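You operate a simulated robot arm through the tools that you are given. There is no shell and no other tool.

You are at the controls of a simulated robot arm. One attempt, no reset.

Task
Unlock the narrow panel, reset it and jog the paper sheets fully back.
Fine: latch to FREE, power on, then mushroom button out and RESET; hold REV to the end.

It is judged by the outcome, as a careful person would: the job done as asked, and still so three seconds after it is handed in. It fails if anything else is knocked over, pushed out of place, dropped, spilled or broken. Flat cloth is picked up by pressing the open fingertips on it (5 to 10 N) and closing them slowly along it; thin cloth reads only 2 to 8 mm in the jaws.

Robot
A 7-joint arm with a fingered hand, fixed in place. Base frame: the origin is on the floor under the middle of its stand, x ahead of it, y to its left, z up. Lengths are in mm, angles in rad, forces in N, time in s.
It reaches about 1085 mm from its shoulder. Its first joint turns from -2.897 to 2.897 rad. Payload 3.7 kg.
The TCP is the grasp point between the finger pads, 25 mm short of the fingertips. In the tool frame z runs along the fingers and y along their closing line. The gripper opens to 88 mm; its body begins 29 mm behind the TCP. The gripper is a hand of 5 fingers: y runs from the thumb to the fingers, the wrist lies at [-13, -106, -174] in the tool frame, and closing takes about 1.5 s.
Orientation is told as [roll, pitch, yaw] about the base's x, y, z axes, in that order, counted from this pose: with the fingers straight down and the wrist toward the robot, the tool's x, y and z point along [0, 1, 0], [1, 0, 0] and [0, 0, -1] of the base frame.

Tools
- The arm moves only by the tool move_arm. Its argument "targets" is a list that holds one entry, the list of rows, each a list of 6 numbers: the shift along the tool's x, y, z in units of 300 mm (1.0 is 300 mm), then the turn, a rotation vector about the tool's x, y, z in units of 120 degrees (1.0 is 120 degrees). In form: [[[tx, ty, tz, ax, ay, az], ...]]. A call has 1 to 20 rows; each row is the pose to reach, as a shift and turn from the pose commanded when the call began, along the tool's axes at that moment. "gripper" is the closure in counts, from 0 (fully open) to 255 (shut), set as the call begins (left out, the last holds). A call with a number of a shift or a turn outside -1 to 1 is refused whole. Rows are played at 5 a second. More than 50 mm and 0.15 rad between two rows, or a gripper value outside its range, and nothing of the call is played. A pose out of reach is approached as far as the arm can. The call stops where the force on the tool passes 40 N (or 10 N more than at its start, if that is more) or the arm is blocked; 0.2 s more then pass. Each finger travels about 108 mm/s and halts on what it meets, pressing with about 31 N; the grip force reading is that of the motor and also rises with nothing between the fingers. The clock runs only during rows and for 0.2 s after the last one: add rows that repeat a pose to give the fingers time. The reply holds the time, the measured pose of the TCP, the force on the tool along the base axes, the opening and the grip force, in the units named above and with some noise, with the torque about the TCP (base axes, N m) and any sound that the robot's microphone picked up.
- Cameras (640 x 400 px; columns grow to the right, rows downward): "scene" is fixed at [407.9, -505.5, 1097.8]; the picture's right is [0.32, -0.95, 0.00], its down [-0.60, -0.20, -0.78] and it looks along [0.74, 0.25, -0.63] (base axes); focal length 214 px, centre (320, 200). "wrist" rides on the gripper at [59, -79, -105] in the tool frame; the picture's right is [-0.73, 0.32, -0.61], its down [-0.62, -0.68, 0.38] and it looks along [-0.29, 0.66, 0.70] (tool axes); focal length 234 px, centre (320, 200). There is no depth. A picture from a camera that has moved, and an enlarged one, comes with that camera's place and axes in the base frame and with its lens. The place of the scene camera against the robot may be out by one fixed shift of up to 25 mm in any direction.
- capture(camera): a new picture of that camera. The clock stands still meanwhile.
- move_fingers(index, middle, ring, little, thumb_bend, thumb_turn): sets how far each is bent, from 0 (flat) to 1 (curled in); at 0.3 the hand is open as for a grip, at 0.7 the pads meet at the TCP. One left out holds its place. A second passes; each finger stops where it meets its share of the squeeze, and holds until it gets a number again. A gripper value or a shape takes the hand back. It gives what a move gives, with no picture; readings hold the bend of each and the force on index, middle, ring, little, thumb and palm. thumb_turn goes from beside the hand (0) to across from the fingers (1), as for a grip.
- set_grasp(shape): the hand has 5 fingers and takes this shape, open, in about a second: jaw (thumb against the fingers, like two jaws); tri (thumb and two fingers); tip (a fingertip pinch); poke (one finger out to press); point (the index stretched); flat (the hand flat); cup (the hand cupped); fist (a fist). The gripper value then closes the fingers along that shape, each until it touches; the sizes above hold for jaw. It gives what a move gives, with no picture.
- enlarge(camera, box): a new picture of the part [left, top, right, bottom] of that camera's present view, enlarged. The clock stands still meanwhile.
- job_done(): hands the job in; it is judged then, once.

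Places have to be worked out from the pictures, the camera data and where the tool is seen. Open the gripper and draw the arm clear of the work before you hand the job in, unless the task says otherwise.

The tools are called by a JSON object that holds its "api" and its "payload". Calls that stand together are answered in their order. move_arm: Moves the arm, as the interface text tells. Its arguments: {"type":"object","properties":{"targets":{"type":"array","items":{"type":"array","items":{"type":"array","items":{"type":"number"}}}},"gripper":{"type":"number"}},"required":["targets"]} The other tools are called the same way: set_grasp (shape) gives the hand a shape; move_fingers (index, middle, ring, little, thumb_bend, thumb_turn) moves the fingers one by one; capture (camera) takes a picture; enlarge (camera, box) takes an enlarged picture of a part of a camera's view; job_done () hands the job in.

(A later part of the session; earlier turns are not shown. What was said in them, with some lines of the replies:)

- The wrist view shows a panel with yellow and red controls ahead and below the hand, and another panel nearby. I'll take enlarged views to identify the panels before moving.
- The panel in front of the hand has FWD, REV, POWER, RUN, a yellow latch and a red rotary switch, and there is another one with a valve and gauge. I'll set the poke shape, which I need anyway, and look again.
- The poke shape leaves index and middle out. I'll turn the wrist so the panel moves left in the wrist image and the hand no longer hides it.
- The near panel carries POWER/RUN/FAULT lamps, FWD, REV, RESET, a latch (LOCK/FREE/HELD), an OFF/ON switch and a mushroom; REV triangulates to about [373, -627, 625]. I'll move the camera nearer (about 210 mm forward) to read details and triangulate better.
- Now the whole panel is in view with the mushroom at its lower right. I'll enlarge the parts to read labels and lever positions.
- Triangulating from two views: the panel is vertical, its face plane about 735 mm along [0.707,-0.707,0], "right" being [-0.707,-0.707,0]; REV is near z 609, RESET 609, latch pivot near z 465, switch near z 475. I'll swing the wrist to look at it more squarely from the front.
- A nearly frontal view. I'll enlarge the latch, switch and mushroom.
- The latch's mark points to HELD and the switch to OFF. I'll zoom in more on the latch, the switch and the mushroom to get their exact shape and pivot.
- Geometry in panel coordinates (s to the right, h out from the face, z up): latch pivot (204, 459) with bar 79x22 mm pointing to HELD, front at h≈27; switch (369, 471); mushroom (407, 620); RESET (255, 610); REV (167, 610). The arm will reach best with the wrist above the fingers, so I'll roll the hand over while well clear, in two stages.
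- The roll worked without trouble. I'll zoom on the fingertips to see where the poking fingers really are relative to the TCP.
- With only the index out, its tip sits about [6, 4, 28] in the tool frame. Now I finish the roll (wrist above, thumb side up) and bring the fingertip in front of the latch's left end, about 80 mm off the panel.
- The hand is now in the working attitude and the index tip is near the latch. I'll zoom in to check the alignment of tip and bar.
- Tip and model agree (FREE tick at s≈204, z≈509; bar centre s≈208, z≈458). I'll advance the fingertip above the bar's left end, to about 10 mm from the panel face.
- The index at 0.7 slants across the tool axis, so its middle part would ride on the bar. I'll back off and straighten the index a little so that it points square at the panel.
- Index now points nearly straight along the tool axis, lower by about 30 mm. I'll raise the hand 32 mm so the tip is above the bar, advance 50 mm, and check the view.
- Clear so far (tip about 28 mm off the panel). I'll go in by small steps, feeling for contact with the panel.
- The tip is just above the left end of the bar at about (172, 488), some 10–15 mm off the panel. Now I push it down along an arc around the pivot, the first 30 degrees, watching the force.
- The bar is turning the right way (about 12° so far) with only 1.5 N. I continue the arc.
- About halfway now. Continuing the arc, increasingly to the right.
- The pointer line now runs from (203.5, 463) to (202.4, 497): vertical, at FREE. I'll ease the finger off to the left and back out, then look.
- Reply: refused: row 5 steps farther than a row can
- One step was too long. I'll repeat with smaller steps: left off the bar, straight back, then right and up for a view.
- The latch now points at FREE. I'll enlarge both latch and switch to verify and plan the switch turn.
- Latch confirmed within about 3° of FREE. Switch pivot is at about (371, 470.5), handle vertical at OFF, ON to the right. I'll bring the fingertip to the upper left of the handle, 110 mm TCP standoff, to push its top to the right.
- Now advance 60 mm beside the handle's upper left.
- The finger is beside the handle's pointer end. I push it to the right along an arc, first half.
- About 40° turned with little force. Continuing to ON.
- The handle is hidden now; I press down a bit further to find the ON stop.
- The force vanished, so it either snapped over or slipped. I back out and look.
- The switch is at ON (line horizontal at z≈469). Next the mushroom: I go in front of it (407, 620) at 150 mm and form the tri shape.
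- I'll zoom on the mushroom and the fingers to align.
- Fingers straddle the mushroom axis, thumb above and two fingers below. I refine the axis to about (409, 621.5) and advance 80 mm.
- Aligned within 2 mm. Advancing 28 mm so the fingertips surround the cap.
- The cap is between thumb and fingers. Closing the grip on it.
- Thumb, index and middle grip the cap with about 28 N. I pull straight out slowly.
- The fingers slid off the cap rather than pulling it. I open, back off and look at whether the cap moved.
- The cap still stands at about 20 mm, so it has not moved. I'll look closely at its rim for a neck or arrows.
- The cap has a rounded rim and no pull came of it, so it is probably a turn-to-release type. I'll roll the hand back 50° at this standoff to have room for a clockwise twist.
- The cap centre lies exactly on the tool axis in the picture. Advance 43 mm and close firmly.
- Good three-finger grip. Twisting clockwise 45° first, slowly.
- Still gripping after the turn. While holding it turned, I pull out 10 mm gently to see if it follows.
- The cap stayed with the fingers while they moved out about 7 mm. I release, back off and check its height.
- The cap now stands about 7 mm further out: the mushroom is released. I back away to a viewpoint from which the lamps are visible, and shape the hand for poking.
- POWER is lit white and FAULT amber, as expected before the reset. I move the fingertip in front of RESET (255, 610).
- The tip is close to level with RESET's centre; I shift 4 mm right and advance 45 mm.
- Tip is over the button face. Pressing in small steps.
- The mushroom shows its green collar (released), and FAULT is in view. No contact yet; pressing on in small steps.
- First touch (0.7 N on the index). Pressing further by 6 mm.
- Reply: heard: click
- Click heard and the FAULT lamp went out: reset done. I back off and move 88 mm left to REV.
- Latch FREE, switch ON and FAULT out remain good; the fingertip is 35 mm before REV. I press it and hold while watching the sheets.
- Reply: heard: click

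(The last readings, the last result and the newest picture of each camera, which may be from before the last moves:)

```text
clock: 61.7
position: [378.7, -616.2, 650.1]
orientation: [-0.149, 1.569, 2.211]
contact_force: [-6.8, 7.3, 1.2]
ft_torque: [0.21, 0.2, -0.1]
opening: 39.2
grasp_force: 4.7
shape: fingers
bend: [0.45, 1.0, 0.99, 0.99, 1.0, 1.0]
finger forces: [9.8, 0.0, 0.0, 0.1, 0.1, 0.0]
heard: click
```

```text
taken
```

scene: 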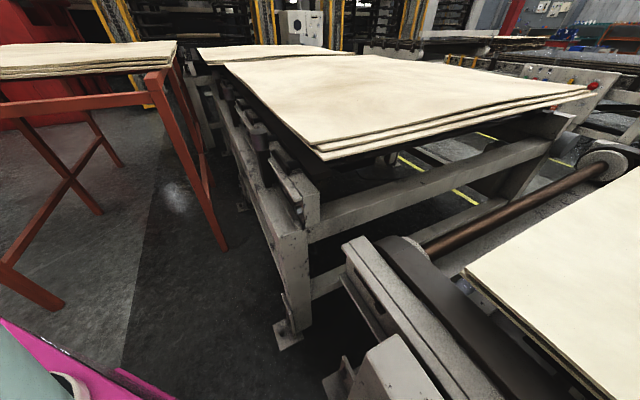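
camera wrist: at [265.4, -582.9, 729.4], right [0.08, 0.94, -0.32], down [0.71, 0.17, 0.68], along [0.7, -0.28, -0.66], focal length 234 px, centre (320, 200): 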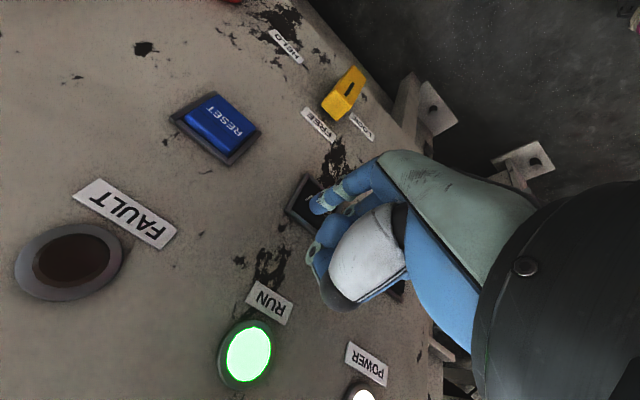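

RUN is lit and the sheets are moving back. I keep holding REV.

{"api": "move_arm", "payload": {"targets": [[[0, 0, 0, 0, 0, 0], [0, 0, 0, 0, 0, 0], [0, 0, 0, 0, 0, 0], [0, 0, 0, 0, 0, 0], [0, 0, 0, 0, 0, 0], [0, 0, 0, 0, 0, 0], [0, 0, 0, 0, 0, 0], [0, 0, 0, 0, 0, 0], [0, 0, 0, 0, 0, 0], [0, 0, 0, 0, 0, 0]]]}}

{"api": "capture", "payload": {"camera": "scene"}}

{"api": "capture", "payload": {"camera": "wrist"}}

```text
clock: 63.9
position: [379.4, -616.1, 647.7]
orientation: [-0.157, 1.57, 2.204]
contact_force: [-7.3, 8.2, 1.5]
ft_torque: [0.22, 0.28, -0.12]
opening: 39.4
grasp_force: 4.9
shape: fingers
bend: [0.45, 1.0, 0.99, 0.99, 1.0, 1.0]
finger forces: [10.7, 0.0, 0.0, 0.1, 0.0, 0.0]
```

```text
taken
```

scene: 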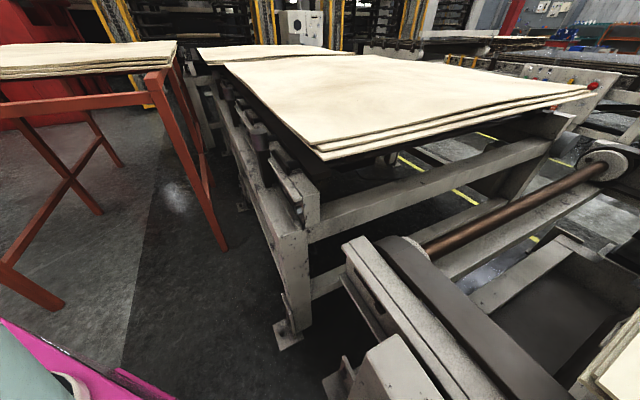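

```text
taken
camera wrist: at [265.5, -583.0, 729.5], right [0.08, 0.94, -0.32], down [0.71, 0.17, 0.68], along [0.7, -0.28, -0.66], focal length 234 px, centre (320, 200)
```

wrist: 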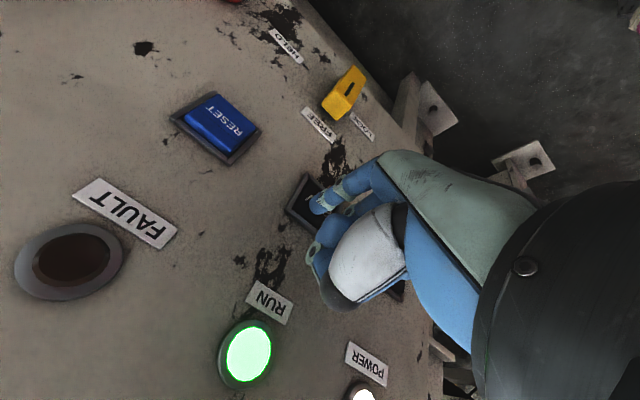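

Sheets have moved a lot and RUN is still lit; I keep holding.

{"api": "move_arm", "payload": {"targets": [[[0, 0, 0, 0, 0, 0], [0, 0, 0, 0, 0, 0], [0, 0, 0, 0, 0, 0], [0, 0, 0, 0, 0, 0], [0, 0, 0, 0, 0, 0], [0, 0, 0, 0, 0, 0], [0, 0, 0, 0, 0, 0], [0, 0, 0, 0, 0, 0]]]}}

{"api": "capture", "payload": {"camera": "scene"}}

{"api": "capture", "payload": {"camera": "wrist"}}

```text
clock: 65.7
position: [378.2, -616.1, 649.9]
orientation: [-0.154, 1.566, 2.204]
contact_force: [-7.6, 8.0, 1.2]
ft_torque: [0.25, 0.25, -0.09]
opening: 39.2
grasp_force: 5.4
shape: fingers
bend: [0.45, 1.0, 0.99, 0.99, 1.0, 1.0]
finger forces: [10.9, 0.0, 0.0, 0.1, 0.0, 0.0]
```

```text
taken
```

scene: 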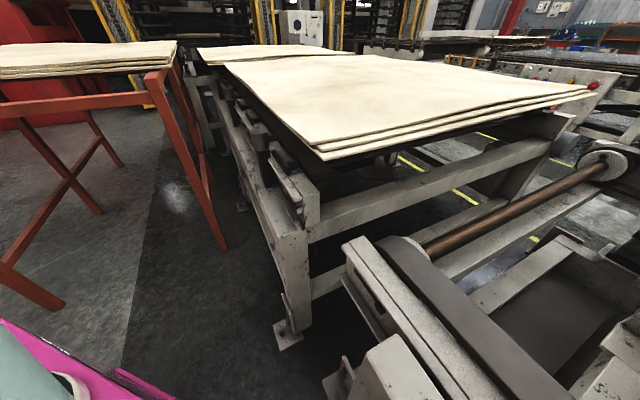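

```text
taken
camera wrist: at [265.5, -583.0, 729.5], right [0.08, 0.94, -0.32], down [0.71, 0.17, 0.68], along [0.7, -0.28, -0.66], focal length 234 px, centre (320, 200)
```

wrist: 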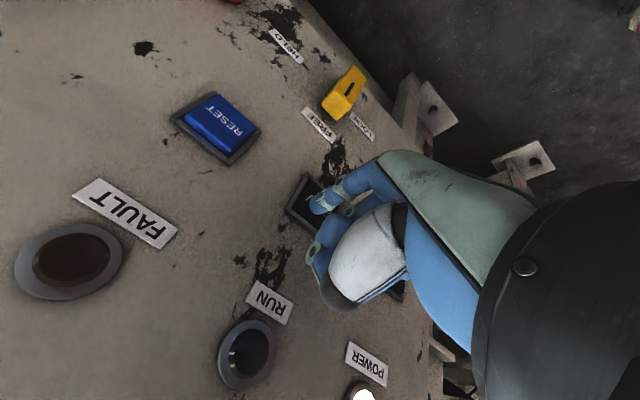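

RUN went out by itself while REV is still held, so the sheets have reached the end stop. I hold one more second to be sure.

{"api": "move_arm", "payload": {"targets": [[[0, 0, 0, 0, 0, 0], [0, 0, 0, 0, 0, 0], [0, 0, 0, 0, 0, 0], [0, 0, 0, 0, 0, 0], [0, 0, 0, 0, 0, 0], [0, 0, 0, 0, 0, 0]]]}}

{"api": "capture", "payload": {"camera": "scene"}}

{"api": "enlarge", "payload": {"camera": "wrist", "box": [0, 160, 400, 400]}}

```text
clock: 67.1
position: [379.6, -615.8, 650.3]
orientation: [-0.157, 1.57, 2.201]
contact_force: [-7.6, 8.3, 1.4]
ft_torque: [0.28, 0.27, -0.12]
opening: 39.2
grasp_force: 5.1
shape: fingers
bend: [0.45, 1.0, 0.99, 0.99, 1.0, 1.0]
finger forces: [10.9, 0.0, 0.0, 0.0, 0.0, 0.0]
```

```text
taken
```

scene: 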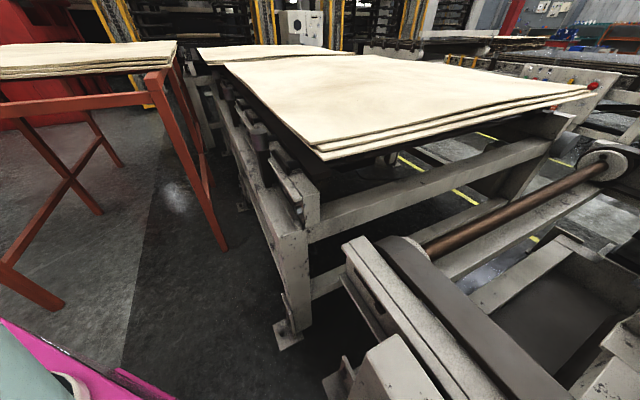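

```text
1.60 times, centred on (200, 280) of wrist
camera zoom: at [265.5, -583.0, 729.5], right [0.08, 0.94, -0.32], down [0.71, 0.17, 0.68], along [0.7, -0.28, -0.66], focal length 375 px, centre (512, 72)
```

zoom: 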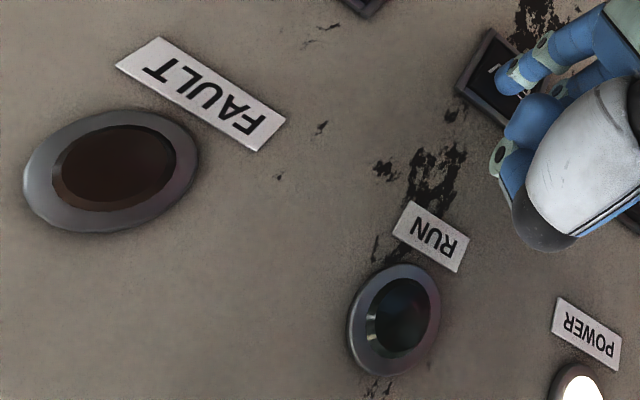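

Nothing changes any more, RUN and FAULT are dark, POWER lit. I release REV, back straight off and look over the panel.

{"api": "move_arm", "payload": {"targets": [[[0, 0, -0.05, 0, 0, 0], [0, 0, -0.18, 0, 0, 0], [0, 0, -0.33, 0, 0, 0], [0.08, -0.05, -0.45, 0, 0, 0], [0.18, -0.1, -0.56, 0, 0, 0], [0.28, -0.15, -0.66, 0, 0, 0], [0.38, -0.2, -0.75, 0, 0, 0], [0.38, -0.2, -0.75, 0, 0, 0]]]}}

{"api": "capture", "payload": {"camera": "wrist"}}

{"api": "capture", "payload": {"camera": "scene"}}

```text
clock: 68.9
position: [138.0, -538.6, 710.3]
orientation: [-0.037, 1.568, 2.32]
contact_force: [-0.6, 0.5, -0.2]
ft_torque: [-0.02, -0.03, 0.01]
opening: 39.3
grasp_force: 0.1
shape: fingers
bend: [0.45, 1.0, 0.99, 0.99, 1.0, 1.0]
finger forces: [0.0, 0.1, 0.0, 0.0, 0.0, 0.0]
```

```text
taken
camera wrist: at [24.2, -505.6, 789.6], right [0.08, 0.94, -0.32], down [0.71, 0.17, 0.68], along [0.7, -0.28, -0.66], focal length 234 px, centre (320, 200)
```

wrist: 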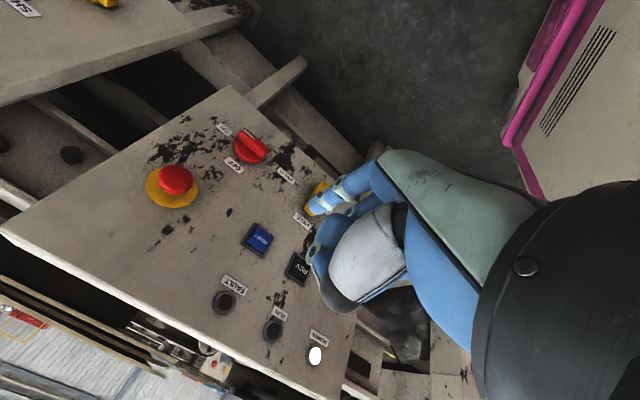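

```text
taken
```

scene: 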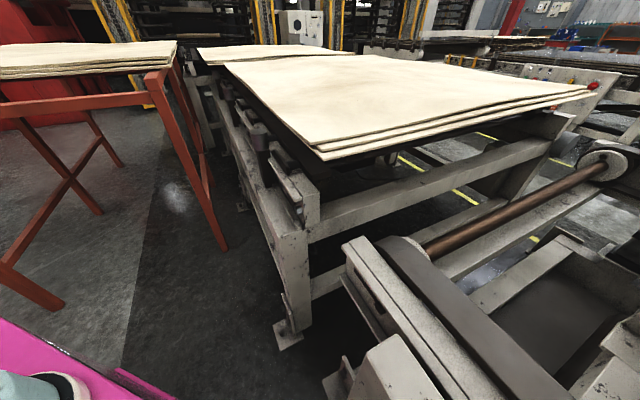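

All controls look right: latch FREE, switch ON, mushroom out, POWER lit, no FAULT. I raise the hand to look over the panel top and confirm where the sheets ended.

{"api": "move_arm", "payload": {"targets": [[[0.05, -0.14, 0, 0, 0, 0], [0.1, -0.28, 0, 0, 0, 0], [0.15, -0.42, 0, 0, 0, 0], [0.2, -0.56, 0, 0, 0, 0], [0.25, -0.7, 0, 0, 0, 0], [0.3, -0.84, 0, 0, 0, 0], [0.33, -0.98, 0, 0, 0, 0], [0.33, -0.98, 0, 0, 0, 0]]]}}

{"api": "capture", "payload": {"camera": "wrist"}}

```text
clock: 70.7
position: [70.1, -610.0, 1003.4]
orientation: [-0.183, 1.57, 2.174]
contact_force: [-0.1, 0.1, 0.2]
ft_torque: [0.01, -0.03, -0.03]
opening: 39.3
grasp_force: 0.0
shape: fingers
bend: [0.45, 1.0, 0.99, 0.99, 1.0, 1.0]
finger forces: [0.0, 0.1, 0.0, 0.0, 0.1, 0.1]
```

```text
taken
camera wrist: at [-44.1, -577.6, 1083.3], right [0.08, 0.94, -0.32], down [0.71, 0.17, 0.68], along [0.7, -0.28, -0.66], focal length 234 px, centre (320, 200)
```

wrist: 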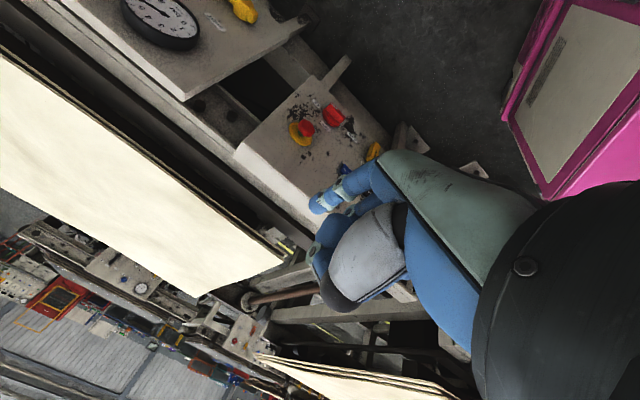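

The sheets lie flat on the conveyor, well to the right, and nothing fell. I turn the view to the right to see the far end of the conveyor.

{"api": "move_arm", "payload": {"targets": [[[0, 0, 0, 0, 0.065, 0], [0, 0, 0, 0, 0.13, 0], [0, 0, 0, 0, 0.195, 0], [0, 0, 0, 0, 0.26, 0], [0, 0, 0, 0, 0.325, 0], [0, 0, 0, 0, 0.325, 0]]]}}

{"api": "capture", "payload": {"camera": "wrist"}}

```text
clock: 72.1
position: [69.4, -609.7, 1004.4]
orientation: [0.511, 1.569, 2.186]
contact_force: [0.5, -0.9, -0.7]
ft_torque: [0.0, 0.03, -0.01]
opening: 39.0
grasp_force: 0.1
shape: fingers
bend: [0.45, 1.0, 0.99, 0.99, 1.0, 1.0]
finger forces: [0.0, 0.1, 0.0, 0.0, 0.0, 0.0]
```

```text
taken
camera wrist: at [1.7, -510.9, 1083.5], right [0.66, 0.68, -0.32], down [0.66, -0.32, 0.68], along [0.36, -0.66, -0.66], focal length 234 px, centre (320, 200)
```

wrist: 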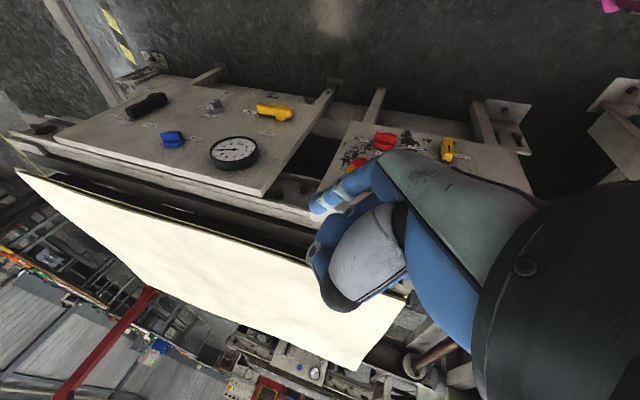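

The stack's trailing end has reached the conveyor's far end, and the other (wide) panel's controls are untouched. I open the hand and draw back a little more.

{"api": "set_grasp", "payload": {"shape": "jaw"}}

{"api": "move_arm", "payload": {"targets": [[[0, 0, -0.1, 0, 0, 0], [0, 0, -0.2, 0, 0, 0], [0, 0, -0.2, 0, 0, 0]]], "gripper": 0}}

{"api": "capture", "payload": {"camera": "wrist"}}

{"api": "capture", "payload": {"camera": "scene"}}

```text
clock: 73.0
position: [70.2, -610.6, 1004.4]
orientation: [0.541, 1.569, 2.218]
contact_force: [-0.4, 0.2, -0.5]
ft_torque: [0.03, -0.01, -0.02]
opening: 87.8
grasp_force: 0.1
shape: jaw
bend: [0.3, 0.3, 0.3, 0.3, 0.3, 0.98]
finger forces: [0.0, 0.0, 0.0, 0.0, 0.1, 0.0]
```

```text
clock: 73.8
position: [63.2, -549.8, 1003.6]
orientation: [0.643, 1.57, 2.322]
contact_force: [0.2, 0.1, 0.4]
ft_torque: [0.01, 0.02, 0.0]
opening: 87.7
grasp_force: 0.0
shape: jaw
bend: [0.3, 0.3, 0.3, 0.3, 0.3, 0.98]
finger forces: [0.0, 0.0, 0.1, 0.1, 0.1, 0.1]
```

```text
taken
camera wrist: at [-3.7, -451.3, 1083.1], right [0.66, 0.68, -0.32], down [0.66, -0.32, 0.68], along [0.36, -0.66, -0.66], focal length 234 px, centre (320, 200)
```

wrist: 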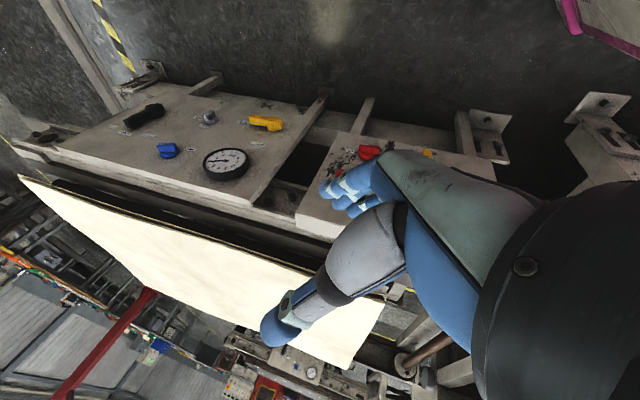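

```text
taken
```

scene: 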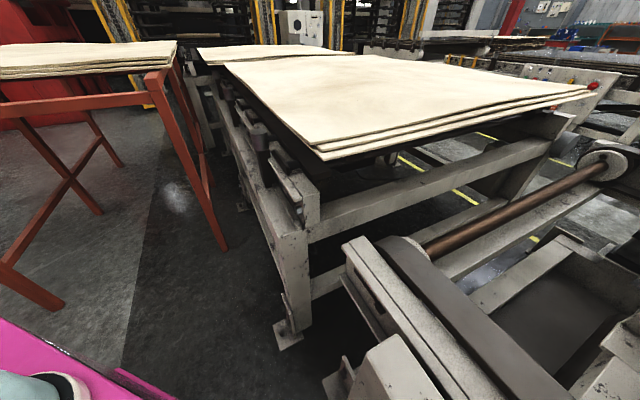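

The hand is open and clear. The latch is at FREE, power is on, the mushroom is out, the fault is reset and the sheets are at the end, so I hand the job in.

{"api": "job_done", "payload": {}}

```text
The job is handed in.
```

The narrow panel is unlocked and reset, and the paper sheets have been jogged back to the far end of the conveyor. The job is handed in.

- **Latch:** turned from HELD to FREE; measured within about 3° of the FREE mark.
- **Power:** the switch is at ON and the POWER lamp is lit.
- **Mushroom button:** a straight pull slipped off it. It came out after a clockwise twist with a slight pull, and its green collar is showing.
- **RESET:** pressed once. It clicked and the FAULT lamp went out.
- **REV:** held until the RUN lamp went out by itself, then about a second longer with no further movement. A look over the panel top showed the sheets lying flat at the far end.

I saw nothing knocked over, dropped or pushed out of place, and I did not touch the wider panel next to it. The hand is open and the arm is drawn back clear of the work.
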